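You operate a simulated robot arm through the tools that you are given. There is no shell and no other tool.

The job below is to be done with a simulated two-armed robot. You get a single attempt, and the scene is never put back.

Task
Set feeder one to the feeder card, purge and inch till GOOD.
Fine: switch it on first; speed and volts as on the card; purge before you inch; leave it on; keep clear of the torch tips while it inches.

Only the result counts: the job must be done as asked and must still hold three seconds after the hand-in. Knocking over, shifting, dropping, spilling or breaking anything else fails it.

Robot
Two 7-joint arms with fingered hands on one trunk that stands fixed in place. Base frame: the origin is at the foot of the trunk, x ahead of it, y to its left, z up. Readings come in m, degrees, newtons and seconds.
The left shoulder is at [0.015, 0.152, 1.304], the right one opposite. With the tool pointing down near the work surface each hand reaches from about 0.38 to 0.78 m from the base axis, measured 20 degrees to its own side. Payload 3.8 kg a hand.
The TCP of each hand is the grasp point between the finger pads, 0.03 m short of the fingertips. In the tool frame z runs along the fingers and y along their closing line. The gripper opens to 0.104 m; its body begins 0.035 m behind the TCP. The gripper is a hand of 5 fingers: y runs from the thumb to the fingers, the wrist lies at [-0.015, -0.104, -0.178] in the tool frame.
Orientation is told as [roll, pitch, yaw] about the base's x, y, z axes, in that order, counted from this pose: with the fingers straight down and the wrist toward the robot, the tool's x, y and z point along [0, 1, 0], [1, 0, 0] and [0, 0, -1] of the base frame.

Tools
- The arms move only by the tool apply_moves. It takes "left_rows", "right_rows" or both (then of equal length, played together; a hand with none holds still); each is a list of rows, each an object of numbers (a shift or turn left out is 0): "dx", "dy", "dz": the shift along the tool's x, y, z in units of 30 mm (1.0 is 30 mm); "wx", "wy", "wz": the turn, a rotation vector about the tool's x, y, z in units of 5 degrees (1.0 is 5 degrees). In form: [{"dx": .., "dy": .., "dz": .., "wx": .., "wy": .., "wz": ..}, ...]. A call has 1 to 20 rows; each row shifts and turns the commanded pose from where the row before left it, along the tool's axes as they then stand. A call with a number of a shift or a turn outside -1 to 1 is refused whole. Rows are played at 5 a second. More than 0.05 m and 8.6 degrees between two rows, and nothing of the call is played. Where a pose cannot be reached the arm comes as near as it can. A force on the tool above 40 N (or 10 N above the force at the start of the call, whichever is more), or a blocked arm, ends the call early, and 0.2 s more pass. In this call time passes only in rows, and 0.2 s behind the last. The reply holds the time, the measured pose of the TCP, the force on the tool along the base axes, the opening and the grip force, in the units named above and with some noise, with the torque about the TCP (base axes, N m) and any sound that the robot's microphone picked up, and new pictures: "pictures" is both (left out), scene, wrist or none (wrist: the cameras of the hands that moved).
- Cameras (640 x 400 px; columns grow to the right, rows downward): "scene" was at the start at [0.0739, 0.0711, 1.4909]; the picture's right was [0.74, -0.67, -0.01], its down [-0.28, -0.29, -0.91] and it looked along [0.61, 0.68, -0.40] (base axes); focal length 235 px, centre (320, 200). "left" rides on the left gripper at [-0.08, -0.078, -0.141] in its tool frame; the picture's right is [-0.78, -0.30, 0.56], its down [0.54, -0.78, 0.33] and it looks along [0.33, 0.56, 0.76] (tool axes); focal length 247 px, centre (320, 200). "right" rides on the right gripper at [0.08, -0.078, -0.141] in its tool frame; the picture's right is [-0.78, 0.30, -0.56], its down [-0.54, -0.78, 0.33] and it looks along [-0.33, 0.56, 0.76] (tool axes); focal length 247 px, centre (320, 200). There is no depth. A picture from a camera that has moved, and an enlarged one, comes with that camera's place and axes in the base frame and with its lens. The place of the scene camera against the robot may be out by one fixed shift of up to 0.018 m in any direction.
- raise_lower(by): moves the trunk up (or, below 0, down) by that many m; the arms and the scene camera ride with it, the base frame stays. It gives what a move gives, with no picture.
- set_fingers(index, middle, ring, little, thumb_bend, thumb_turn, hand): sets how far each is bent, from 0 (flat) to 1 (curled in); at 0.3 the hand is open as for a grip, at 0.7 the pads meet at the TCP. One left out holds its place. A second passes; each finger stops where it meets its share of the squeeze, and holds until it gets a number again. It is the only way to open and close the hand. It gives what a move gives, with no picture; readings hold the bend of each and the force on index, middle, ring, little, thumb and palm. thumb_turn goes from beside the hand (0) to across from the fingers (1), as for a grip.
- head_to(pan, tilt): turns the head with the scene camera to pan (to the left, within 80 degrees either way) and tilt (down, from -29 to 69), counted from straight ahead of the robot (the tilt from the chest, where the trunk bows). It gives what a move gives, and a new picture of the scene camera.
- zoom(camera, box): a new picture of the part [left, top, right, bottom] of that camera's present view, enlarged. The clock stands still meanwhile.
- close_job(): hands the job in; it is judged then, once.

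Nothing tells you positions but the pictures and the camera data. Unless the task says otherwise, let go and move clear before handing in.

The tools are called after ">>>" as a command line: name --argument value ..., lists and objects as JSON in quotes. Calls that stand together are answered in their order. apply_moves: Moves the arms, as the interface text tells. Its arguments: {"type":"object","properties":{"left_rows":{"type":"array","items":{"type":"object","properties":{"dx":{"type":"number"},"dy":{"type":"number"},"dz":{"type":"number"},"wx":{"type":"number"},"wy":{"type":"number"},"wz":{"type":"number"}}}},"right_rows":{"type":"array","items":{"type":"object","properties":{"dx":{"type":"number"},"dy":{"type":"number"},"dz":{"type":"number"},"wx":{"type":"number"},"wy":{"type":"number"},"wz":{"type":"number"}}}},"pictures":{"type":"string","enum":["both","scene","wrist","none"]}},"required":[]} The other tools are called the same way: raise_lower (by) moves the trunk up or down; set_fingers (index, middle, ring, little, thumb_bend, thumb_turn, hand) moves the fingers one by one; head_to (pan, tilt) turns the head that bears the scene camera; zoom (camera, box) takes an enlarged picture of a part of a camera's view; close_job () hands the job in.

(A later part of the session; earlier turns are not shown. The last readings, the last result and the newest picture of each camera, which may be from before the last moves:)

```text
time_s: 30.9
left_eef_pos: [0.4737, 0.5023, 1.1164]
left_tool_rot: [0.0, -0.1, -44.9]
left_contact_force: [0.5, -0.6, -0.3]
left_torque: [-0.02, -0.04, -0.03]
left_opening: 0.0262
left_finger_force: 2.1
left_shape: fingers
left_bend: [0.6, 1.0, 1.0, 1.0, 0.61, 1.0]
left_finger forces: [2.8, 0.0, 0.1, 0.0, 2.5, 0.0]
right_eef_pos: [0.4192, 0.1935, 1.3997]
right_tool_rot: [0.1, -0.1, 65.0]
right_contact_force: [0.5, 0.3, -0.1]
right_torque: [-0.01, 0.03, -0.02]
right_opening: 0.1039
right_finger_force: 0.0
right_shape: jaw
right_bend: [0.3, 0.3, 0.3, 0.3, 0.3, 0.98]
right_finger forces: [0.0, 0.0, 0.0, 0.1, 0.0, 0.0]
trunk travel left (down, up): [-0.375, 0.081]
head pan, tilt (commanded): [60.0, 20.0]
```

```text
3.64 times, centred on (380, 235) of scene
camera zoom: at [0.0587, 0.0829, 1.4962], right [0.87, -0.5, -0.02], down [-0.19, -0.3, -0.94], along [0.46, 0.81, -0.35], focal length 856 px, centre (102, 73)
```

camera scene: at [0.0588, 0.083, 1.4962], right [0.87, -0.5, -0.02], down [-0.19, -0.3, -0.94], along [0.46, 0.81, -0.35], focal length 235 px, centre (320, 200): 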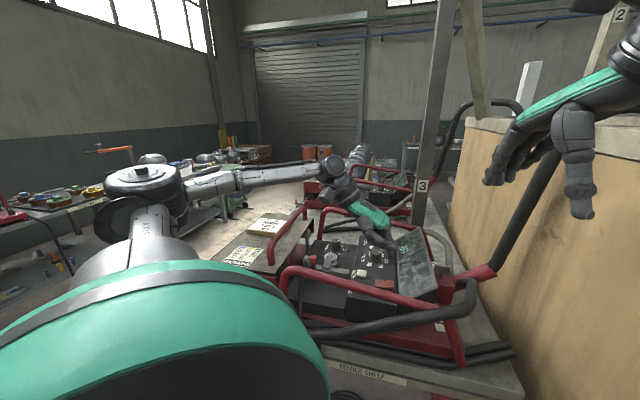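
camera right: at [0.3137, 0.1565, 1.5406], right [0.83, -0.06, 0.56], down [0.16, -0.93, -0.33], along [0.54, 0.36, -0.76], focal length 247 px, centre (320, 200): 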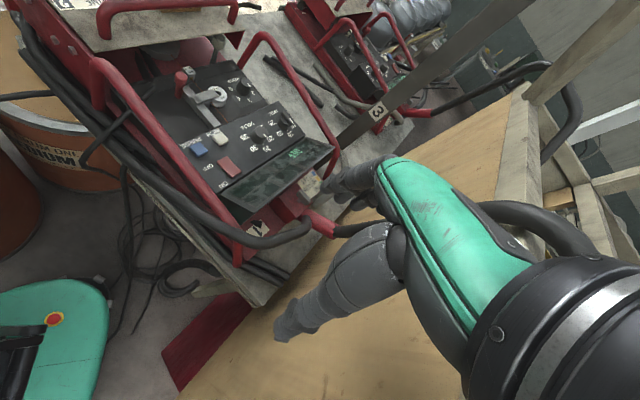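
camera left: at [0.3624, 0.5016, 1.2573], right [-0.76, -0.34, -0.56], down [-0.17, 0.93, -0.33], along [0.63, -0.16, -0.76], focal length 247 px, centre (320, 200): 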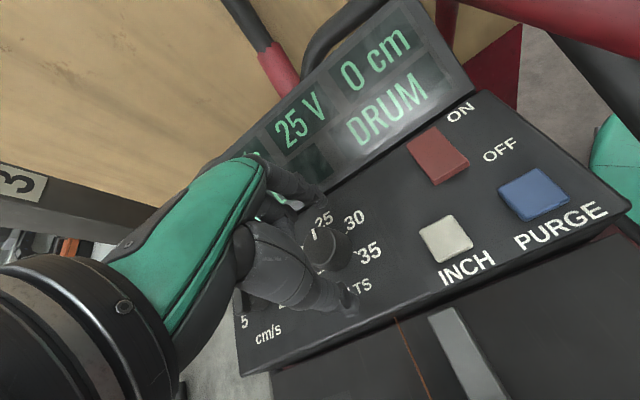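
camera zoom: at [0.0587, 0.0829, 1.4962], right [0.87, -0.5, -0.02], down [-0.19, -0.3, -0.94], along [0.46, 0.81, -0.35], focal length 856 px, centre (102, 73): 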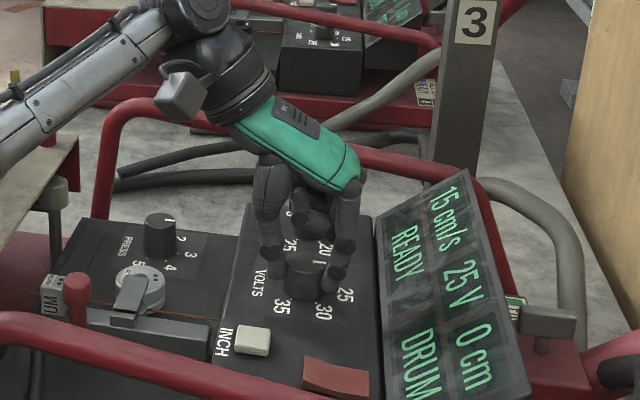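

Both fingers touch the knob evenly (index 2.8 N, thumb 2.5 N). I firm the pinch and turn 20° counter-clockwise seen from above to see how the display follows.

>>> set_fingers --hand "left" --index 0.72 --thumb_bend 0.72

>>> apply_moves --left_rows '[{"wz": -1}, {"wz": -1}, {"wz": -1}, {"wz": -1}, {}]' --pictures "none"

>>> zoom --camera "right" --box '[200, 60, 340, 200]'

```text
time_s: 31.9
left_eef_pos: [0.4742, 0.5021, 1.1161]
left_tool_rot: [0.0, -0.1, -44.8]
left_contact_force: [-1.9, -0.8, -1.5]
left_torque: [-0.02, 0.04, 0.0]
left_opening: 0.0236
left_finger_force: 7.3
left_shape: fingers
left_bend: [0.61, 1.0, 1.0, 1.0, 0.63, 1.0]
left_finger forces: [7.4, 0.0, 0.0, 0.0, 8.4, 0.0]
right_eef_pos: [0.4193, 0.1935, 1.4009]
right_tool_rot: [0.0, 0.1, 65.0]
right_contact_force: [0.7, 0.2, -0.6]
right_torque: [0.0, 0.01, 0.0]
right_opening: 0.1037
right_finger_force: 0.0
right_shape: jaw
right_bend: [0.3, 0.3, 0.3, 0.3, 0.3, 0.98]
right_finger forces: [0.1, 0.1, 0.1, 0.0, 0.0, 0.0]
trunk travel left (down, up): [-0.375, 0.081]
head pan, tilt (commanded): [60.0, 20.0]
```

```text
time_s: 33.0
left_eef_pos: [0.4749, 0.5014, 1.1166]
left_tool_rot: [-0.2, -0.1, -24.8]
left_contact_force: [-0.2, -4.6, -0.4]
left_torque: [-0.11, 0.03, -0.03]
left_opening: 0.0236
left_finger_force: 8.6
left_shape: fingers
left_bend: [0.6, 1.0, 1.0, 1.0, 0.64, 1.0]
left_finger forces: [9.6, 0.1, 0.0, 0.0, 7.7, 0.1]
right_eef_pos: [0.4199, 0.1907, 1.4008]
right_tool_rot: [0.0, 0.0, 65.0]
right_contact_force: [1.0, 0.1, -0.2]
right_torque: [0.02, -0.03, 0.01]
right_opening: 0.1037
right_finger_force: 0.1
right_shape: jaw
right_bend: [0.3, 0.3, 0.3, 0.3, 0.3, 0.98]
right_finger forces: [0.0, 0.1, 0.1, 0.0, 0.1, 0.0]
trunk travel left (down, up): [-0.375, 0.081]
head pan, tilt (commanded): [60.0, 20.0]
```

```text
2.86 times, centred on (270, 130) of right
camera zoom: at [0.3137, 0.1553, 1.5408], right [0.83, -0.06, 0.56], down [0.16, -0.93, -0.33], along [0.54, 0.36, -0.76], focal length 706 px, centre (463, 400)
```

zoom: 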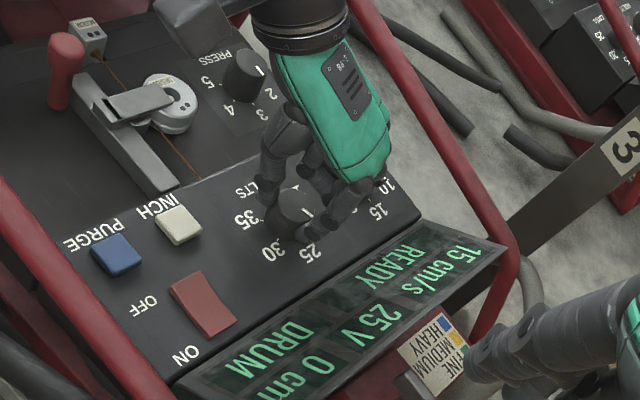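

>>> zoom --camera "right" --box '[245, 115, 295, 155]'

>>> zoom --camera "scene" --box '[340, 210, 420, 280]'

>>> zoom --camera "left" --box '[0, 0, 640, 400]'

```text
10.00 times, centred on (270, 135) of right
camera zoom: at [0.3137, 0.1553, 1.5408], right [0.83, -0.06, 0.56], down [0.16, -0.93, -0.33], along [0.54, 0.36, -0.76], focal length 2470 px, centre (820, 850)
```

zoom: 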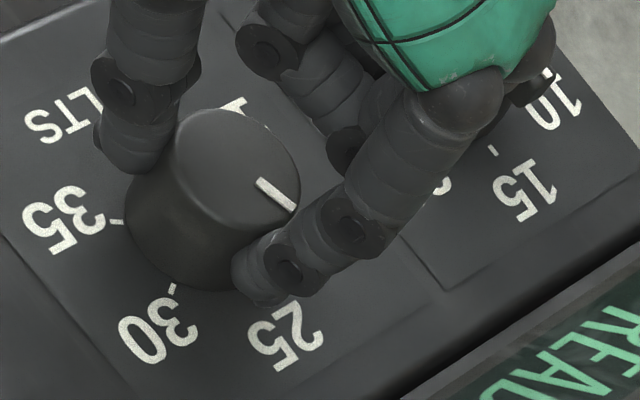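

```text
5.71 times, centred on (380, 245) of scene
camera zoom: at [0.0586, 0.082, 1.4963], right [0.87, -0.5, -0.02], down [-0.19, -0.3, -0.94], along [0.46, 0.81, -0.35], focal length 1345 px, centre (-23, -57)
```

zoom: 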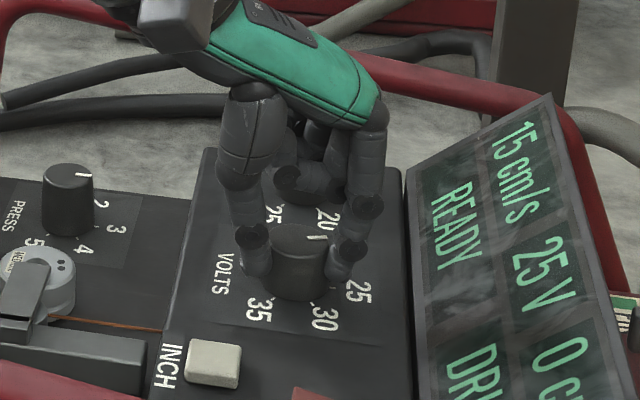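

```text
1.00 times, centred on (320, 200) of left (not enlarged: the box is as wide or as high as the picture)
camera zoom: at [0.37, 0.4626, 1.2572], right [-0.59, -0.58, -0.56], down [-0.48, 0.81, -0.33], along [0.65, 0.07, -0.76], focal length 247 px, centre (320, 200)
```

zoom: 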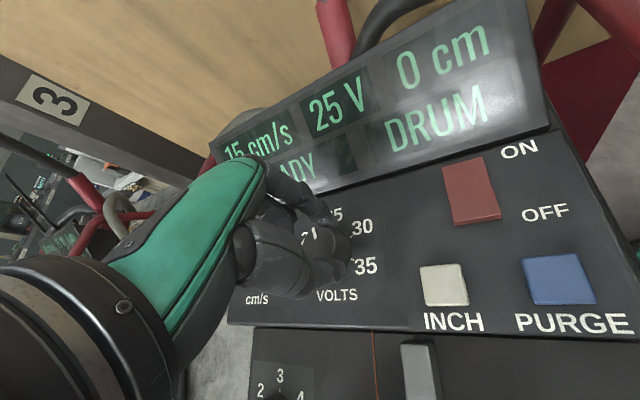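

>>> apply_moves --left_rows '[{"wz": -1}, {"wz": -1}, {"wz": -1}, {"wz": -1}, {}]' --pictures "none"

>>> zoom --camera "right" --box '[245, 115, 295, 155]'

>>> zoom --camera "right" --box '[200, 60, 340, 200]'

```text
time_s: 34.2
left_eef_pos: [0.4763, 0.5015, 1.1162]
left_tool_rot: [-0.1, -0.1, -4.8]
left_contact_force: [1.1, -6.4, -1.8]
left_torque: [-0.18, -0.03, -0.05]
left_opening: 0.0236
left_finger_force: 8.6
left_shape: fingers
left_bend: [0.6, 1.0, 1.0, 1.0, 0.64, 1.0]
left_finger forces: [10.7, 0.0, 0.1, 0.1, 7.5, 0.1]
right_eef_pos: [0.4203, 0.1917, 1.4005]
right_tool_rot: [0.1, 0.0, 65.0]
right_contact_force: [-0.2, 0.0, 1.5]
right_torque: [-0.03, -0.03, 0.01]
right_opening: 0.1039
right_finger_force: 0.0
right_shape: jaw
right_bend: [0.3, 0.3, 0.3, 0.3, 0.3, 0.98]
right_finger forces: [0.0, 0.0, 0.0, 0.1, 0.1, 0.0]
trunk travel left (down, up): [-0.375, 0.081]
head pan, tilt (commanded): [60.0, 20.0]
```

```text
10.00 times, centred on (270, 135) of right
camera zoom: at [0.3144, 0.1548, 1.5407], right [0.83, -0.06, 0.56], down [0.16, -0.93, -0.33], along [0.54, 0.36, -0.76], focal length 2470 px, centre (820, 850)
```

zoom: 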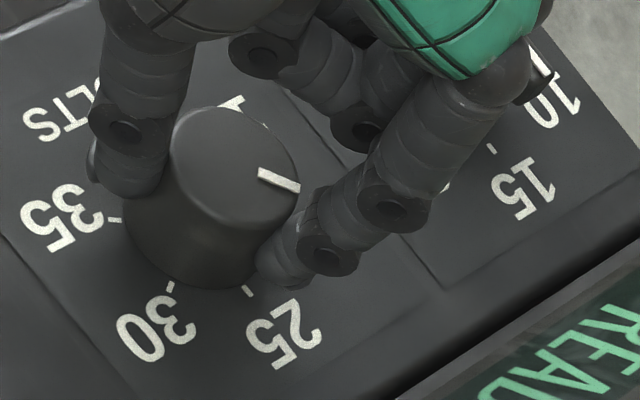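

```text
2.86 times, centred on (270, 130) of right
camera zoom: at [0.3144, 0.1548, 1.5407], right [0.83, -0.06, 0.56], down [0.16, -0.93, -0.33], along [0.54, 0.36, -0.76], focal length 706 px, centre (463, 400)
```

zoom: 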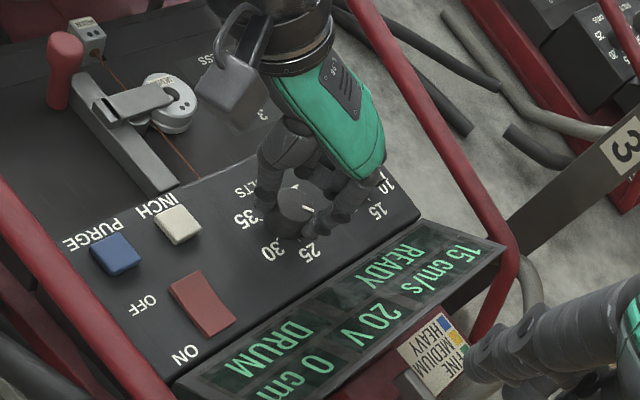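

The display now reads 20 V after 40°, and the scale spacing is about 60° per mark. I turn the remaining ~20° so the pointer sits right on the 20 mark.

>>> apply_moves --left_rows '[{"wz": -1}, {"wz": -1}, {"wz": -1}, {"wz": -1}, {}]' --pictures "none"

>>> zoom --camera "right" --box '[245, 115, 295, 155]'

>>> zoom --camera "right" --box '[200, 60, 340, 200]'

```text
time_s: 35.5
left_eef_pos: [0.4765, 0.5023, 1.1173]
left_tool_rot: [-0.1, -0.1, 15.3]
left_contact_force: [4.0, -8.0, -0.3]
left_torque: [-0.21, -0.15, -0.05]
left_opening: 0.0236
left_finger_force: 9.1
left_shape: fingers
left_bend: [0.59, 1.0, 1.0, 1.0, 0.64, 1.0]
left_finger forces: [11.9, 0.1, 0.1, 0.1, 7.7, 0.0]
right_eef_pos: [0.4203, 0.1914, 1.3995]
right_tool_rot: [0.1, -0.1, 65.0]
right_contact_force: [0.0, 0.6, 0.2]
right_torque: [-0.01, -0.01, -0.01]
right_opening: 0.1038
right_finger_force: 0.1
right_shape: jaw
right_bend: [0.3, 0.3, 0.3, 0.3, 0.3, 0.98]
right_finger forces: [0.0, 0.1, 0.1, 0.0, 0.0, 0.0]
trunk travel left (down, up): [-0.375, 0.081]
head pan, tilt (commanded): [60.0, 20.0]
```

```text
10.00 times, centred on (270, 135) of right
camera zoom: at [0.3151, 0.1544, 1.5406], right [0.83, -0.06, 0.56], down [0.16, -0.93, -0.33], along [0.54, 0.36, -0.76], focal length 2470 px, centre (820, 850)
```

zoom: 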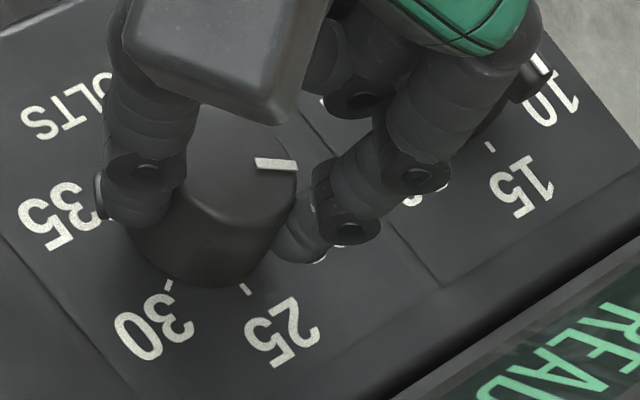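

```text
2.86 times, centred on (270, 130) of right
camera zoom: at [0.3151, 0.1544, 1.5406], right [0.83, -0.06, 0.56], down [0.16, -0.93, -0.33], along [0.54, 0.36, -0.76], focal length 706 px, centre (463, 400)
```

zoom: 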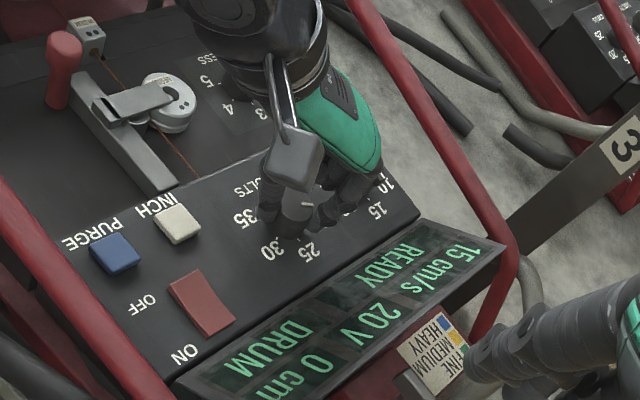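

>>> apply_moves --left_rows '[{"wz": -0.7}, {"wz": -0.7}, {}]' --pictures "none"

>>> zoom --camera "right" --box '[245, 115, 295, 155]'

>>> zoom --camera "left" --box '[160, 100, 480, 300]'

```text
time_s: 36.2
left_eef_pos: [0.4767, 0.5022, 1.1172]
left_tool_rot: [-0.1, 0.0, 22.2]
left_contact_force: [5.7, -8.1, -0.6]
left_torque: [-0.16, -0.19, -0.02]
left_opening: 0.0237
left_finger_force: 10.3
left_shape: fingers
left_bend: [0.59, 1.0, 1.0, 1.0, 0.64, 1.0]
left_finger forces: [11.9, 0.0, 0.0, 0.0, 8.0, 0.0]
right_eef_pos: [0.4215, 0.1911, 1.4]
right_tool_rot: [0.1, 0.0, 65.0]
right_contact_force: [0.2, -0.4, 0.4]
right_torque: [-0.01, 0.0, -0.01]
right_opening: 0.1038
right_finger_force: 0.0
right_shape: jaw
right_bend: [0.3, 0.3, 0.3, 0.3, 0.3, 0.98]
right_finger forces: [0.0, 0.1, 0.1, 0.0, 0.1, 0.0]
trunk travel left (down, up): [-0.375, 0.081]
head pan, tilt (commanded): [60.0, 20.0]
```

```text
10.00 times, centred on (270, 135) of right
camera zoom: at [0.3152, 0.1543, 1.5406], right [0.83, -0.06, 0.56], down [0.16, -0.93, -0.33], along [0.54, 0.36, -0.76], focal length 2470 px, centre (820, 850)
```

zoom: 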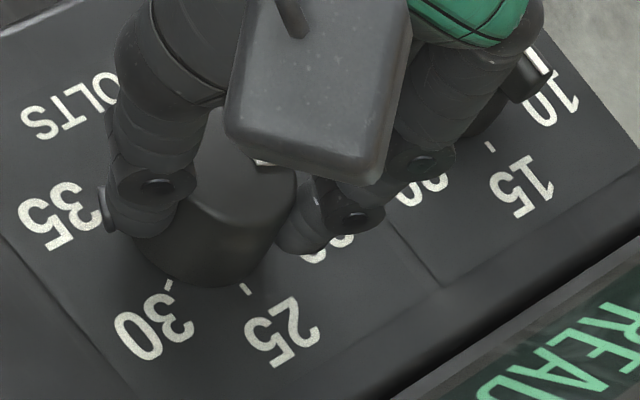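

```text
2.00 times, centred on (320, 200) of left
camera zoom: at [0.434, 0.3986, 1.2576], right [0.02, -0.83, -0.56], down [-0.92, 0.2, -0.33], along [0.39, 0.52, -0.76], focal length 494 px, centre (320, 200)
```

zoom: 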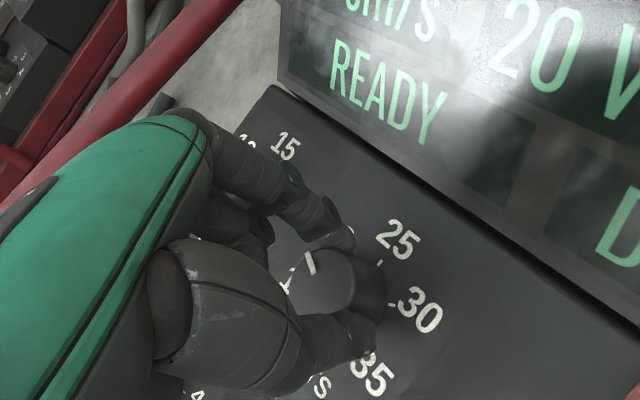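

Volts read 20 V. I release the knob, lift clear, and check the pointer and display hold.

>>> set_fingers --hand "left" --index 0.42 --thumb_bend 0.42

>>> apply_moves --left_rows '[{"dz": -0.8}, {"dz": -1}, {"dz": -1}, {}]' --pictures "none"

>>> zoom --camera "left" --box '[160, 0, 640, 400]'

>>> zoom --camera "right" --box '[200, 40, 340, 200]'

>>> zoom --camera "scene" --box '[320, 160, 460, 290]'

```text
time_s: 37.2
left_eef_pos: [0.4743, 0.5027, 1.1161]
left_tool_rot: [0.0, 0.0, 22.2]
left_contact_force: [0.3, 0.9, 0.3]
left_torque: [0.03, -0.01, -0.01]
left_opening: 0.0718
left_finger_force: 0.2
left_shape: fingers
left_bend: [0.42, 1.0, 1.0, 1.0, 0.42, 0.99]
left_finger forces: [0.0, 0.1, 0.1, 0.0, 0.1, 0.1]
right_eef_pos: [0.4193, 0.1944, 1.3989]
right_tool_rot: [0.0, 0.0, 65.0]
right_contact_force: [-0.2, 0.2, 0.5]
right_torque: [0.01, 0.02, 0.0]
right_opening: 0.1036
right_finger_force: 0.1
right_shape: jaw
right_bend: [0.3, 0.3, 0.3, 0.3, 0.3, 0.98]
right_finger forces: [0.0, 0.0, 0.1, 0.1, 0.0, 0.0]
trunk travel left (down, up): [-0.375, 0.081]
head pan, tilt (commanded): [60.0, 20.0]
```

```text
time_s: 38.2
left_eef_pos: [0.4744, 0.5013, 1.2008]
left_tool_rot: [0.0, 0.0, 22.2]
left_contact_force: [-0.2, 0.2, 0.2]
left_torque: [-0.02, -0.02, 0.0]
left_opening: 0.072
left_finger_force: 0.1
left_shape: fingers
left_bend: [0.42, 1.0, 1.0, 1.0, 0.42, 0.99]
left_finger forces: [0.0, 0.1, 0.1, 0.0, 0.0, 0.0]
right_eef_pos: [0.4186, 0.1939, 1.3993]
right_tool_rot: [0.0, 0.0, 65.0]
right_contact_force: [-0.3, 0.6, 0.0]
right_torque: [-0.01, -0.04, -0.02]
right_opening: 0.1039
right_finger_force: 0.0
right_shape: jaw
right_bend: [0.3, 0.3, 0.3, 0.3, 0.3, 0.98]
right_finger forces: [0.0, 0.0, 0.0, 0.1, 0.0, 0.0]
trunk travel left (down, up): [-0.375, 0.081]
head pan, tilt (commanded): [60.0, 20.0]
```

```text
1.00 times, centred on (400, 200) of left (not enlarged: the box is as wide or as high as the picture)
camera zoom: at [0.4313, 0.3995, 1.342], right [0.02, -0.83, -0.56], down [-0.92, 0.2, -0.33], along [0.39, 0.52, -0.76], focal length 247 px, centre (240, 200)
```

zoom: 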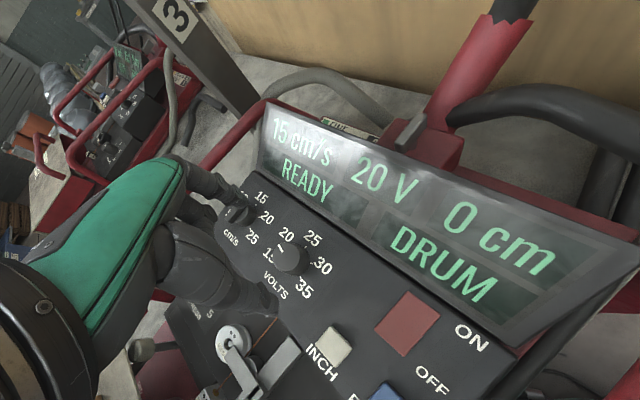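

```text
2.50 times, centred on (270, 120) of right
camera zoom: at [0.3139, 0.1564, 1.5406], right [0.83, -0.06, 0.56], down [0.16, -0.93, -0.33], along [0.54, 0.36, -0.76], focal length 617 px, centre (445, 400)
```

zoom: 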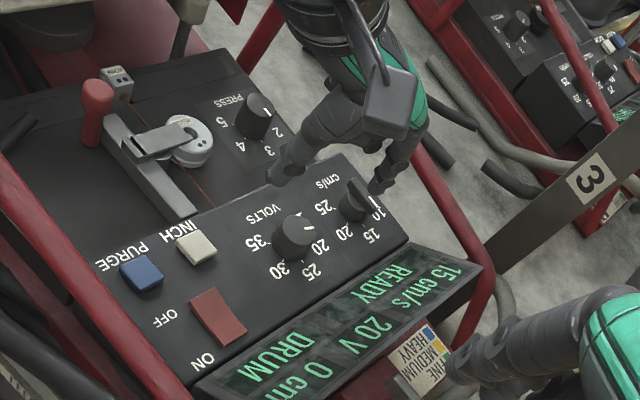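

```text
3.08 times, centred on (390, 225) of scene
camera zoom: at [0.0588, 0.0831, 1.4962], right [0.87, -0.5, -0.02], down [-0.19, -0.3, -0.94], along [0.46, 0.81, -0.35], focal length 724 px, centre (105, 123)
```

zoom: 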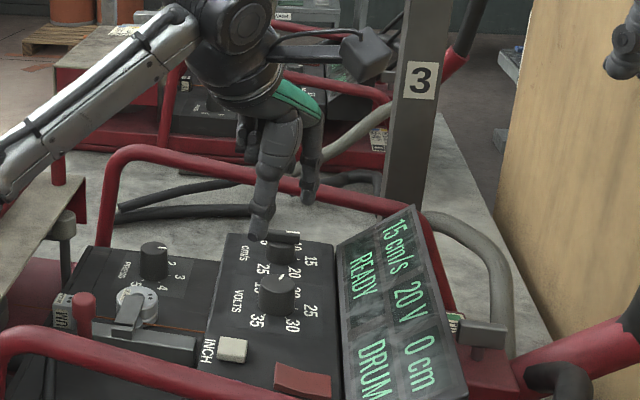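

>>> zoom --camera "right" --box '[245, 100, 305, 160]'

>>> zoom --camera "left" --box '[380, 180, 500, 310]'

```text
6.67 times, centred on (275, 130) of right
camera zoom: at [0.3139, 0.1564, 1.5406], right [0.83, -0.06, 0.56], down [0.16, -0.93, -0.33], along [0.54, 0.36, -0.76], focal length 1646 px, centre (620, 667)
```

zoom: 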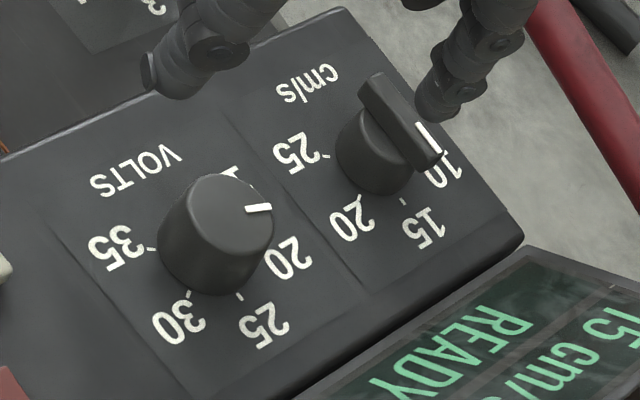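

```text
3.08 times, centred on (440, 245) of left
camera zoom: at [0.4313, 0.3995, 1.342], right [0.02, -0.83, -0.56], down [-0.92, 0.2, -0.33], along [0.39, 0.52, -0.76], focal length 760 px, centre (-49, 62)
```

zoom: 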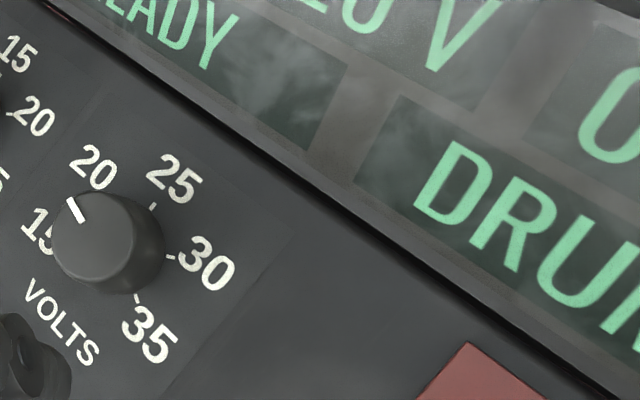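

Volts holds at 20 V with the pointer on its mark. Next is the speed knob at about (0.5375, 0.5645), which must go two marks counter-clockwise. The far bail is about 7.7 cm beyond it, so I work at yaw −10° to +50° to keep the curled fingers clear.

>>> apply_moves --left_rows '[{"wz": 1}, {"wz": 1}, {"wz": 1}, {"wz": 1}, {"wz": 1}, {"wz": 1}, {"wz": 0.4}, {"dx": 0.81, "dy": 0.57}, {"dx": 0.81, "dy": 0.57}, {"dx": 0.82, "dy": 0.57}, {}]' --pictures "wrist"

>>> zoom --camera "right" --box '[220, 30, 360, 170]'

>>> zoom --camera "scene" --box '[320, 150, 460, 280]'

```text
time_s: 40.6
left_eef_pos: [0.5355, 0.5688, 1.1988]
left_tool_rot: [-0.1, 0.0, -9.9]
left_contact_force: [0.3, 0.3, 0.3]
left_torque: [0.0, 0.01, 0.03]
left_opening: 0.0724
left_finger_force: 0.0
left_shape: fingers
left_bend: [0.42, 1.0, 1.0, 1.0, 0.42, 0.99]
left_finger forces: [0.1, 0.0, 0.0, 0.0, 0.0, 0.1]
right_eef_pos: [0.4197, 0.1932, 1.3994]
right_tool_rot: [0.0, 0.0, 65.1]
right_contact_force: [0.2, 0.5, 0.5]
right_torque: [0.01, 0.01, 0.0]
right_opening: 0.1038
right_finger_force: 0.0
right_shape: jaw
right_bend: [0.3, 0.3, 0.3, 0.3, 0.3, 0.98]
right_finger forces: [0.0, 0.0, 0.1, 0.0, 0.0, 0.1]
trunk travel left (down, up): [-0.375, 0.081]
head pan, tilt (commanded): [60.0, 20.0]
camera left: at [0.4453, 0.5033, 1.3404], right [-0.42, -0.71, -0.56], down [-0.67, 0.66, -0.33], along [0.61, 0.23, -0.76], focal length 247 px, centre (320, 200)
```

left: 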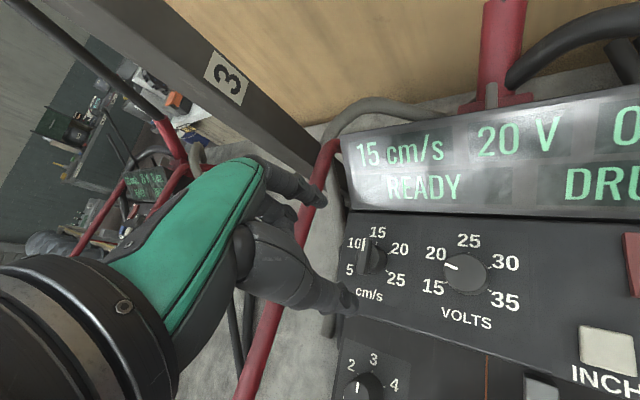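

```text
2.86 times, centred on (290, 100) of right
camera zoom: at [0.3134, 0.1563, 1.5407], right [0.83, -0.06, 0.56], down [0.16, -0.93, -0.33], along [0.54, 0.36, -0.76], focal length 706 px, centre (406, 486)
```

zoom: 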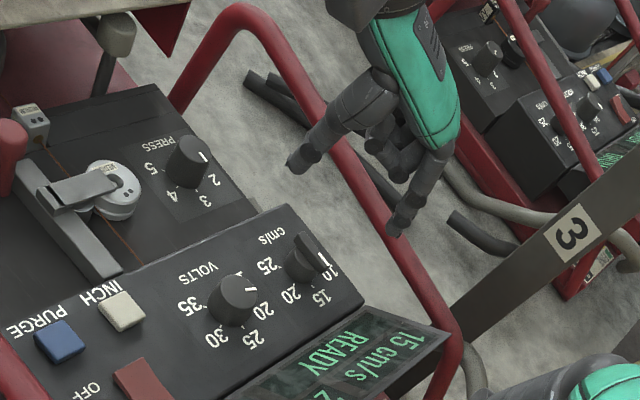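

```text
3.08 times, centred on (390, 215) of scene
camera zoom: at [0.0584, 0.083, 1.4962], right [0.87, -0.5, -0.02], down [-0.19, -0.3, -0.94], along [0.46, 0.81, -0.35], focal length 724 px, centre (105, 154)
```

zoom: 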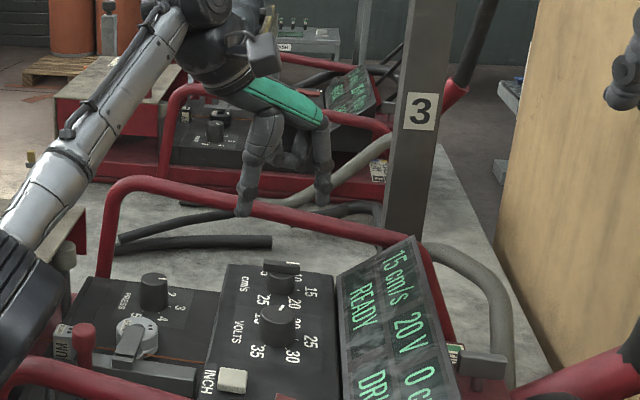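

>>> zoom --camera "left" --box '[335, 220, 535, 345]'

>>> zoom --camera "right" --box '[255, 95, 355, 155]'

```text
3.20 times, centred on (435, 282) of left
camera zoom: at [0.4453, 0.5033, 1.3404], right [-0.42, -0.71, -0.56], down [-0.67, 0.66, -0.33], along [0.61, 0.23, -0.76], focal length 790 px, centre (-48, -64)
```

zoom: 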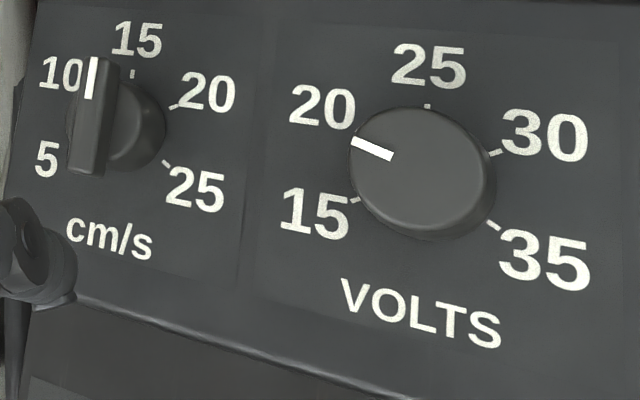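

```text
6.40 times, centred on (305, 125) of right
camera zoom: at [0.3134, 0.1563, 1.5407], right [0.83, -0.06, 0.56], down [0.16, -0.93, -0.33], along [0.54, 0.36, -0.76], focal length 1581 px, centre (416, 680)
```

zoom: 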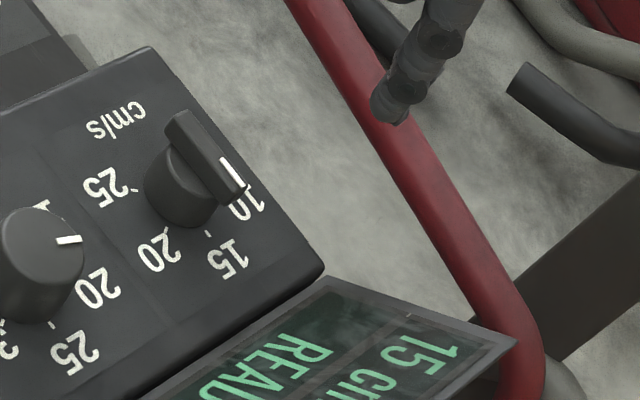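

>>> apply_moves --left_rows '[{"dx": -0.04, "dy": 0.19}, {"dz": 0.8}, {"dz": 0.7}, {"dz": 0.5}, {}]' --pictures "wrist"

>>> zoom --camera "right" --box '[240, 60, 360, 160]'

>>> zoom --camera "scene" --box '[330, 170, 450, 280]'

```text
time_s: 41.9
left_eef_pos: [0.5432, 0.5652, 1.1399]
left_tool_rot: [-0.1, -0.1, -9.8]
left_contact_force: [0.7, -0.1, -0.1]
left_torque: [0.0, 0.0, 0.02]
left_opening: 0.0721
left_finger_force: 0.0
left_shape: fingers
left_bend: [0.42, 1.0, 1.0, 1.0, 0.42, 0.99]
left_finger forces: [0.0, 0.1, 0.0, 0.1, 0.1, 0.1]
right_eef_pos: [0.4191, 0.1926, 1.4001]
right_tool_rot: [0.0, 0.0, 65.0]
right_contact_force: [0.1, 0.8, -0.7]
right_torque: [0.02, 0.01, 0.01]
right_opening: 0.1039
right_finger_force: 0.1
right_shape: jaw
right_bend: [0.3, 0.3, 0.3, 0.3, 0.3, 0.98]
right_finger forces: [0.1, 0.0, 0.0, 0.1, 0.0, 0.1]
trunk travel left (down, up): [-0.375, 0.081]
head pan, tilt (commanded): [60.0, 20.0]
camera left: at [0.4521, 0.5002, 1.2807], right [-0.42, -0.72, -0.56], down [-0.67, 0.66, -0.33], along [0.61, 0.23, -0.76], focal length 247 px, centre (320, 200)
```

left: 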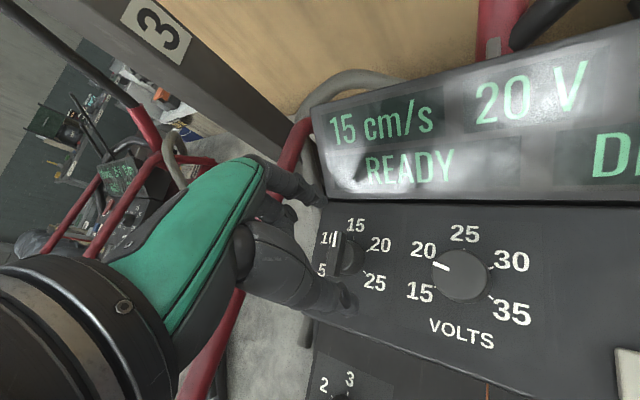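

```text
4.00 times, centred on (300, 110) of right
camera zoom: at [0.3139, 0.1563, 1.5407], right [0.83, -0.06, 0.56], down [0.16, -0.93, -0.33], along [0.54, 0.36, -0.76], focal length 988 px, centre (400, 560)
```

zoom: 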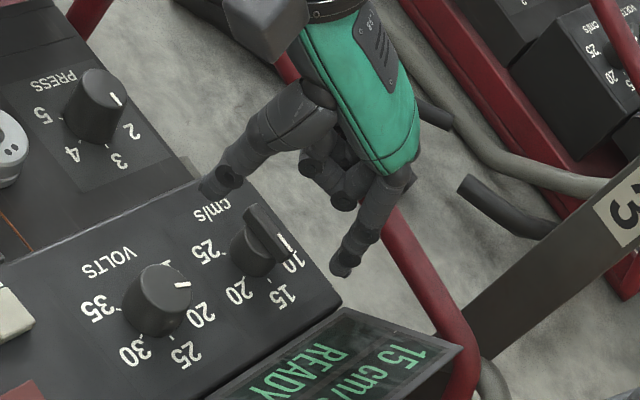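

```text
3.64 times, centred on (390, 225) of scene
camera zoom: at [0.0588, 0.083, 1.4962], right [0.87, -0.5, -0.02], down [-0.19, -0.3, -0.94], along [0.46, 0.81, -0.35], focal length 856 px, centre (66, 109)
```

zoom: 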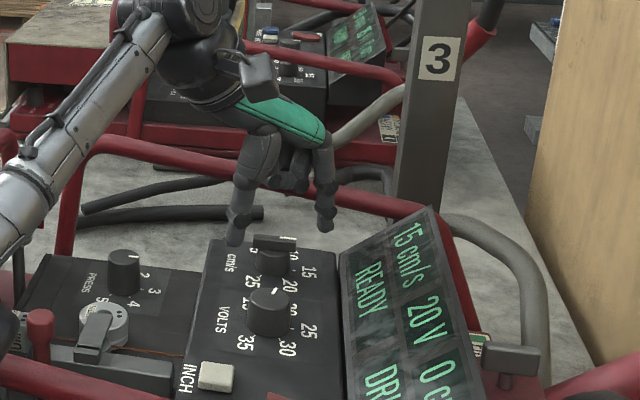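

>>> apply_moves --left_rows '[{"dz": 0.4}, {"dz": 0.35}, {}]' --pictures "none"

>>> set_fingers --hand "left" --index 0.54 --thumb_bend 0.54

>>> zoom --camera "right" --box '[260, 80, 340, 150]'

>>> zoom --camera "scene" --box '[340, 190, 420, 260]'

>>> zoom --camera "left" --box '[230, 150, 430, 290]'

```text
time_s: 42.6
left_eef_pos: [0.5423, 0.5639, 1.1172]
left_tool_rot: [-0.1, -0.1, -9.9]
left_contact_force: [0.3, 0.2, 1.0]
left_torque: [0.0, 0.0, 0.01]
left_opening: 0.0725
left_finger_force: 0.1
left_shape: fingers
left_bend: [0.42, 1.0, 1.0, 1.0, 0.42, 0.99]
left_finger forces: [0.1, 0.1, 0.0, 0.0, 0.0, 0.0]
right_eef_pos: [0.4191, 0.1936, 1.3999]
right_tool_rot: [-0.1, 0.0, 65.0]
right_contact_force: [0.5, 1.2, -0.3]
right_torque: [0.04, -0.01, 0.04]
right_opening: 0.1037
right_finger_force: 0.0
right_shape: jaw
right_bend: [0.3, 0.3, 0.3, 0.3, 0.3, 0.98]
right_finger forces: [0.1, 0.1, 0.1, 0.0, 0.0, 0.1]
trunk travel left (down, up): [-0.375, 0.081]
head pan, tilt (commanded): [60.0, 20.0]
```

```text
time_s: 43.6
left_eef_pos: [0.5435, 0.5658, 1.1177]
left_tool_rot: [0.0, -0.1, -9.8]
left_contact_force: [0.4, 0.6, -0.2]
left_torque: [0.0, -0.02, -0.01]
left_opening: 0.042
left_finger_force: 0.0
left_shape: fingers
left_bend: [0.54, 1.0, 1.0, 1.0, 0.54, 1.0]
left_finger forces: [0.0, 0.0, 0.0, 0.0, 0.0, 0.1]
right_eef_pos: [0.4192, 0.1933, 1.3994]
right_tool_rot: [0.0, 0.0, 65.0]
right_contact_force: [-0.8, -0.8, -0.1]
right_torque: [-0.01, 0.02, -0.02]
right_opening: 0.1039
right_finger_force: 0.0
right_shape: jaw
right_bend: [0.3, 0.3, 0.3, 0.3, 0.3, 0.98]
right_finger forces: [0.1, 0.0, 0.0, 0.0, 0.0, 0.0]
trunk travel left (down, up): [-0.375, 0.081]
head pan, tilt (commanded): [60.0, 20.0]
```

```text
5.71 times, centred on (300, 115) of right
camera zoom: at [0.3139, 0.1564, 1.5406], right [0.83, -0.06, 0.56], down [0.16, -0.93, -0.33], along [0.54, 0.36, -0.76], focal length 1411 px, centre (434, 686)
```

zoom: 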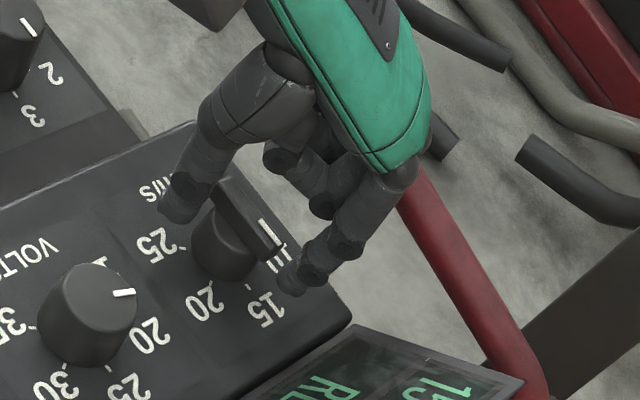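

```text
5.71 times, centred on (380, 225) of scene
camera zoom: at [0.0588, 0.083, 1.4962], right [0.87, -0.5, -0.02], down [-0.19, -0.3, -0.94], along [0.46, 0.81, -0.35], focal length 1345 px, centre (-23, 57)
```

zoom: 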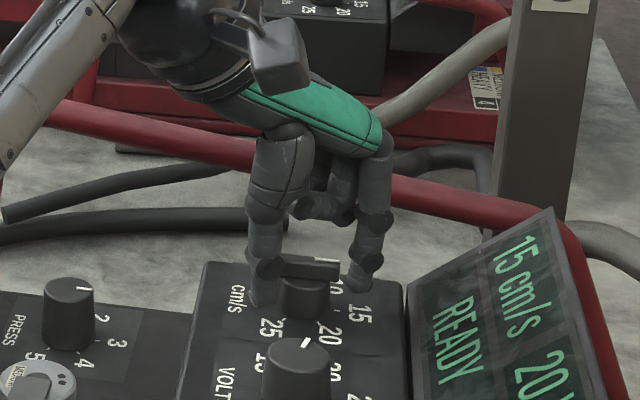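

```text
2.86 times, centred on (330, 220) of left
camera zoom: at [0.4525, 0.5002, 1.258], right [-0.42, -0.72, -0.56], down [-0.67, 0.66, -0.33], along [0.61, 0.23, -0.76], focal length 706 px, centre (291, 143)
```

zoom: 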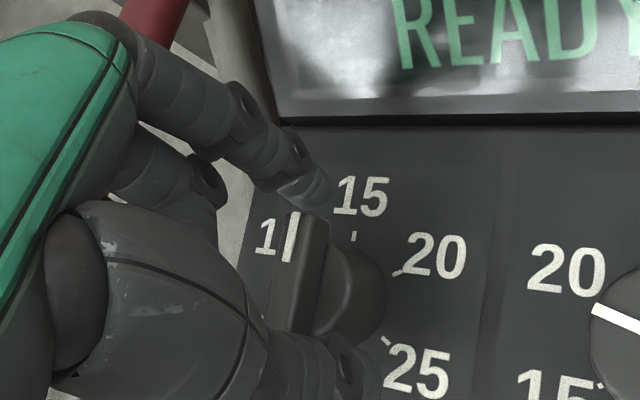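

>>> set_fingers --hand "left" --index 0.66 --thumb_bend 0.66

>>> zoom --camera "right" --box '[260, 80, 340, 150]'

>>> zoom --camera "scene" --box '[340, 190, 420, 260]'

```text
time_s: 44.6
left_eef_pos: [0.5426, 0.5649, 1.1173]
left_tool_rot: [0.0, -0.1, -9.9]
left_contact_force: [0.3, -1.1, -1.0]
left_torque: [-0.01, 0.07, 0.03]
left_opening: 0.0258
left_finger_force: 4.7
left_shape: fingers
left_bend: [0.6, 1.0, 1.0, 1.0, 0.61, 1.0]
left_finger forces: [3.9, 0.1, 0.1, 0.0, 4.6, 0.1]
right_eef_pos: [0.4194, 0.1934, 1.4003]
right_tool_rot: [0.0, 0.0, 65.0]
right_contact_force: [-0.3, 0.3, -0.5]
right_torque: [-0.04, -0.01, 0.03]
right_opening: 0.1035
right_finger_force: 0.1
right_shape: jaw
right_bend: [0.3, 0.3, 0.3, 0.3, 0.3, 0.98]
right_finger forces: [0.0, 0.0, 0.0, 0.1, 0.0, 0.0]
trunk travel left (down, up): [-0.375, 0.081]
head pan, tilt (commanded): [60.0, 20.0]
```

```text
5.71 times, centred on (300, 115) of right
camera zoom: at [0.3139, 0.1563, 1.5406], right [0.83, -0.06, 0.56], down [0.16, -0.93, -0.33], along [0.54, 0.36, -0.76], focal length 1411 px, centre (434, 686)
```

zoom: 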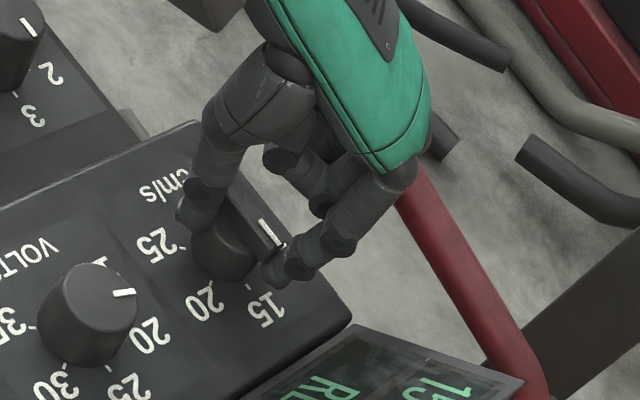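

```text
5.71 times, centred on (380, 225) of scene
camera zoom: at [0.0588, 0.083, 1.4962], right [0.87, -0.5, -0.02], down [-0.19, -0.3, -0.94], along [0.46, 0.81, -0.35], focal length 1345 px, centre (-23, 57)
```

zoom: 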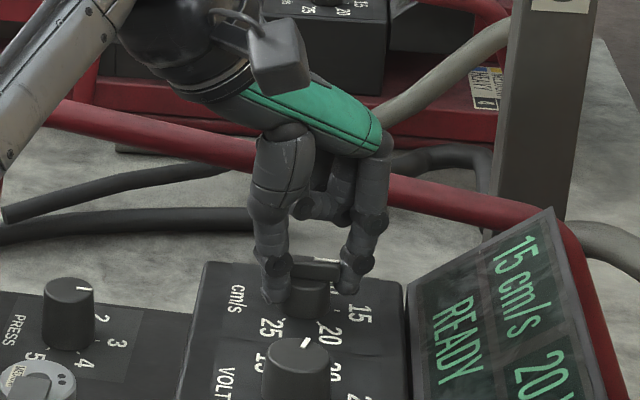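

Both fingers bear evenly on the speed knob. I firm the pinch and turn it counter-clockwise 40° first.

>>> set_fingers --hand "left" --index 0.72 --thumb_bend 0.72

>>> apply_moves --left_rows '[{"wz": -1}, {"wz": -1}, {"wz": -1}, {"wz": -1}, {"wz": -1}, {"wz": -1}, {"wz": -1}, {"wz": -1}, {}]' --pictures "none"

>>> zoom --camera "right" --box '[220, 80, 340, 200]'

>>> zoom --camera "scene" --box '[340, 190, 460, 290]'

```text
time_s: 45.6
left_eef_pos: [0.5437, 0.5653, 1.1177]
left_tool_rot: [-0.1, 0.0, -9.8]
left_contact_force: [-2.1, -1.1, -3.7]
left_torque: [-0.02, 0.07, 0.0]
left_opening: 0.0245
left_finger_force: 9.4
left_shape: fingers
left_bend: [0.61, 1.0, 1.0, 1.0, 0.62, 1.0]
left_finger forces: [8.6, 0.0, 0.1, 0.0, 9.8, 0.0]
right_eef_pos: [0.4194, 0.1935, 1.4001]
right_tool_rot: [-0.1, 0.1, 65.1]
right_contact_force: [0.0, -0.3, 0.7]
right_torque: [-0.04, 0.01, -0.01]
right_opening: 0.1037
right_finger_force: 0.1
right_shape: jaw
right_bend: [0.3, 0.3, 0.3, 0.3, 0.3, 0.98]
right_finger forces: [0.0, 0.1, 0.0, 0.0, 0.0, 0.0]
trunk travel left (down, up): [-0.375, 0.081]
head pan, tilt (commanded): [60.0, 20.0]
```

```text
time_s: 47.6
left_eef_pos: [0.5431, 0.5637, 1.1177]
left_tool_rot: [-0.2, 0.0, 30.2]
left_contact_force: [0.7, 0.1, -3.0]
left_torque: [0.01, 0.03, 0.0]
left_opening: 0.0241
left_finger_force: 7.9
left_shape: fingers
left_bend: [0.6, 1.0, 1.0, 1.0, 0.63, 1.0]
left_finger forces: [8.8, 0.0, 0.0, 0.0, 7.9, 0.0]
right_eef_pos: [0.421, 0.194, 1.3994]
right_tool_rot: [0.0, 0.0, 64.9]
right_contact_force: [0.5, 0.1, -0.3]
right_torque: [-0.04, -0.01, 0.0]
right_opening: 0.1035
right_finger_force: 0.0
right_shape: jaw
right_bend: [0.3, 0.3, 0.3, 0.3, 0.3, 0.98]
right_finger forces: [0.0, 0.1, 0.1, 0.1, 0.0, 0.0]
trunk travel left (down, up): [-0.375, 0.081]
head pan, tilt (commanded): [60.0, 20.0]
```

```text
3.33 times, centred on (280, 140) of right
camera zoom: at [0.3146, 0.1568, 1.5404], right [0.83, -0.06, 0.56], down [0.16, -0.93, -0.33], along [0.54, 0.36, -0.76], focal length 823 px, centre (453, 400)
```

zoom: 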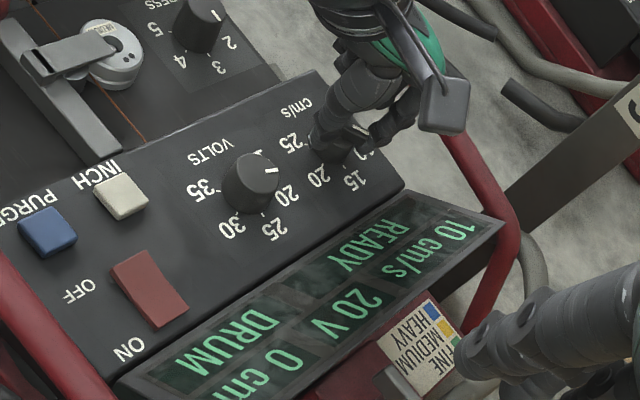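

```text
4.00 times, centred on (400, 240) of scene
camera zoom: at [0.0595, 0.0835, 1.4961], right [0.87, -0.5, -0.02], down [-0.19, -0.3, -0.94], along [0.46, 0.81, -0.35], focal length 942 px, centre (0, 40)
```

zoom: 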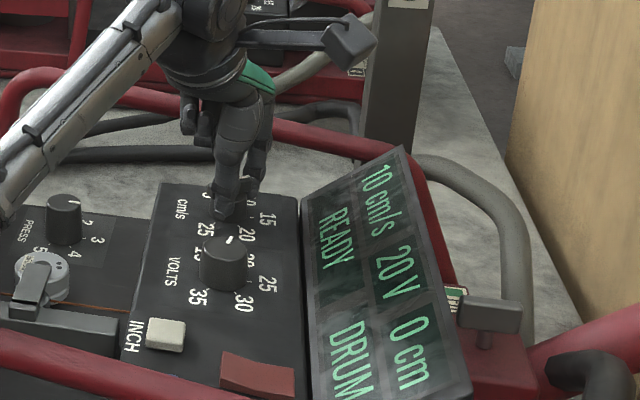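

Speed now reads 10 cm/s. I keep turning in smaller portions, watching clearance to the far bail.

>>> apply_moves --left_rows '[{"wz": -1}, {"wz": -1}, {"wz": -1}, {"wz": -1}, {}]' --pictures "none"

>>> zoom --camera "right" --box '[250, 60, 360, 170]'

>>> zoom --camera "left" --box '[0, 0, 640, 400]'

```text
time_s: 48.9
left_eef_pos: [0.5434, 0.5649, 1.1169]
left_tool_rot: [0.0, 0.1, 50.2]
left_contact_force: [4.0, 1.4, -2.6]
left_torque: [0.0, -0.12, -0.01]
left_opening: 0.0241
left_finger_force: 9.1
left_shape: fingers
left_bend: [0.59, 1.0, 1.0, 1.0, 0.64, 1.0]
left_finger forces: [10.3, 0.0, 0.0, 0.0, 6.8, 0.0]
right_eef_pos: [0.4197, 0.1939, 1.3984]
right_tool_rot: [0.0, 0.1, 65.1]
right_contact_force: [0.3, -0.7, -0.5]
right_torque: [-0.05, -0.02, 0.03]
right_opening: 0.1035
right_finger_force: 0.1
right_shape: jaw
right_bend: [0.3, 0.3, 0.3, 0.3, 0.3, 0.98]
right_finger forces: [0.1, 0.0, 0.0, 0.1, 0.1, 0.0]
trunk travel left (down, up): [-0.375, 0.081]
head pan, tilt (commanded): [60.0, 20.0]
```

```text
3.64 times, centred on (305, 115) of right
camera zoom: at [0.3152, 0.1572, 1.5403], right [0.83, -0.06, 0.56], down [0.16, -0.93, -0.33], along [0.54, 0.36, -0.76], focal length 898 px, centre (374, 509)
```

zoom: 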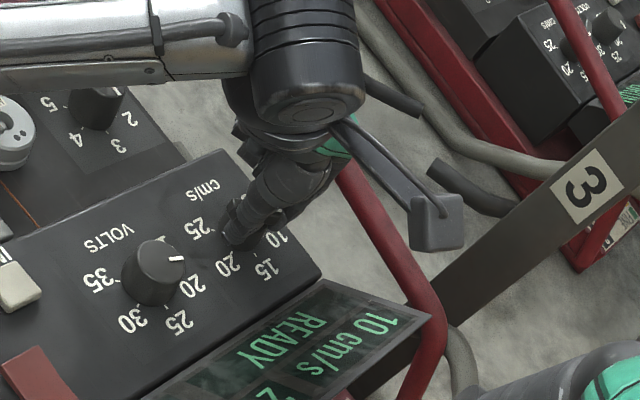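

```text
1.00 times, centred on (320, 200) of left (not enlarged: the box is as wide or as high as the picture)
camera zoom: at [0.5553, 0.4545, 1.2579], right [0.41, -0.73, -0.55], down [-0.91, -0.26, -0.33], along [0.1, 0.64, -0.76], focal length 247 px, centre (320, 200)
```

zoom: 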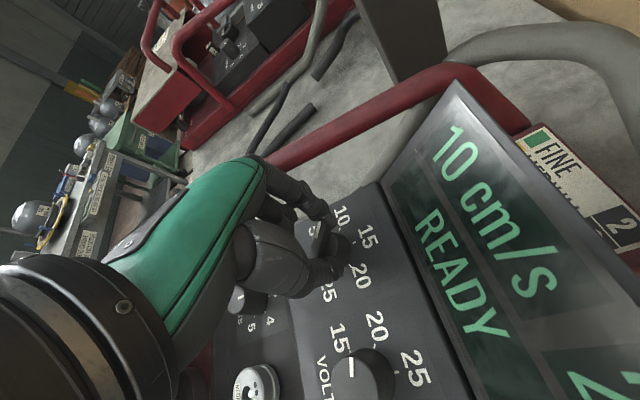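

>>> apply_moves --left_rows '[{"wz": -1}, {"wz": -1}, {"wz": -1}, {"wz": -1}, {}]' --pictures "none"

>>> zoom --camera "left" --box '[200, 100, 520, 320]'

>>> zoom --camera "scene" --box '[340, 190, 460, 290]'

```text
time_s: 50.0
left_eef_pos: [0.5447, 0.5644, 1.1166]
left_tool_rot: [-0.1, 0.2, 70.2]
left_contact_force: [5.0, 3.2, -2.2]
left_torque: [0.03, -0.1, -0.02]
left_opening: 0.024
left_finger_force: 9.2
left_shape: fingers
left_bend: [0.58, 1.0, 1.0, 1.0, 0.65, 1.0]
left_finger forces: [11.6, 0.0, 0.0, 0.0, 6.8, 0.0]
right_eef_pos: [0.421, 0.1929, 1.3987]
right_tool_rot: [0.1, 0.1, 65.0]
right_contact_force: [-0.1, -0.2, 0.1]
right_torque: [0.02, -0.04, 0.01]
right_opening: 0.1037
right_finger_force: 0.0
right_shape: jaw
right_bend: [0.3, 0.3, 0.3, 0.3, 0.3, 0.98]
right_finger forces: [0.1, 0.0, 0.1, 0.0, 0.0, 0.0]
trunk travel left (down, up): [-0.375, 0.081]
head pan, tilt (commanded): [60.0, 20.0]
```

```text
1.82 times, centred on (360, 210) of left
camera zoom: at [0.5928, 0.4656, 1.2577], right [0.63, -0.54, -0.55], down [-0.77, -0.55, -0.33], along [-0.13, 0.63, -0.76], focal length 449 px, centre (247, 182)
```

zoom: 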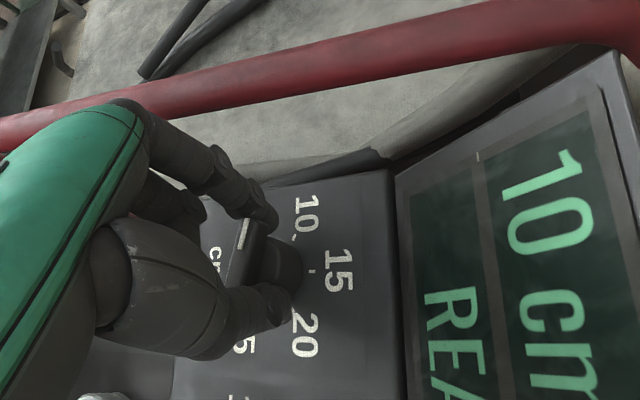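

```text
4.00 times, centred on (400, 240) of scene
camera zoom: at [0.0603, 0.084, 1.4961], right [0.87, -0.5, -0.02], down [-0.19, -0.3, -0.94], along [0.46, 0.81, -0.35], focal length 942 px, centre (0, 40)
```

zoom: 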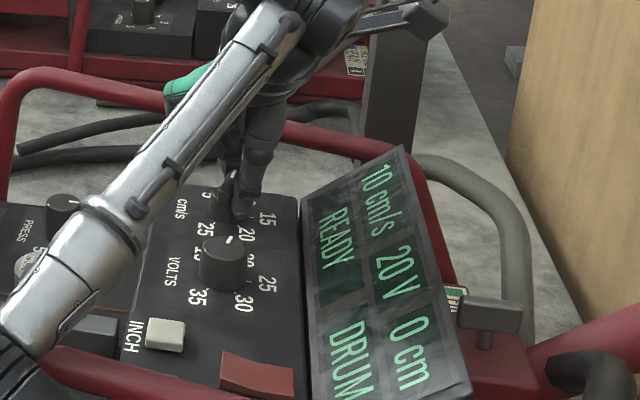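

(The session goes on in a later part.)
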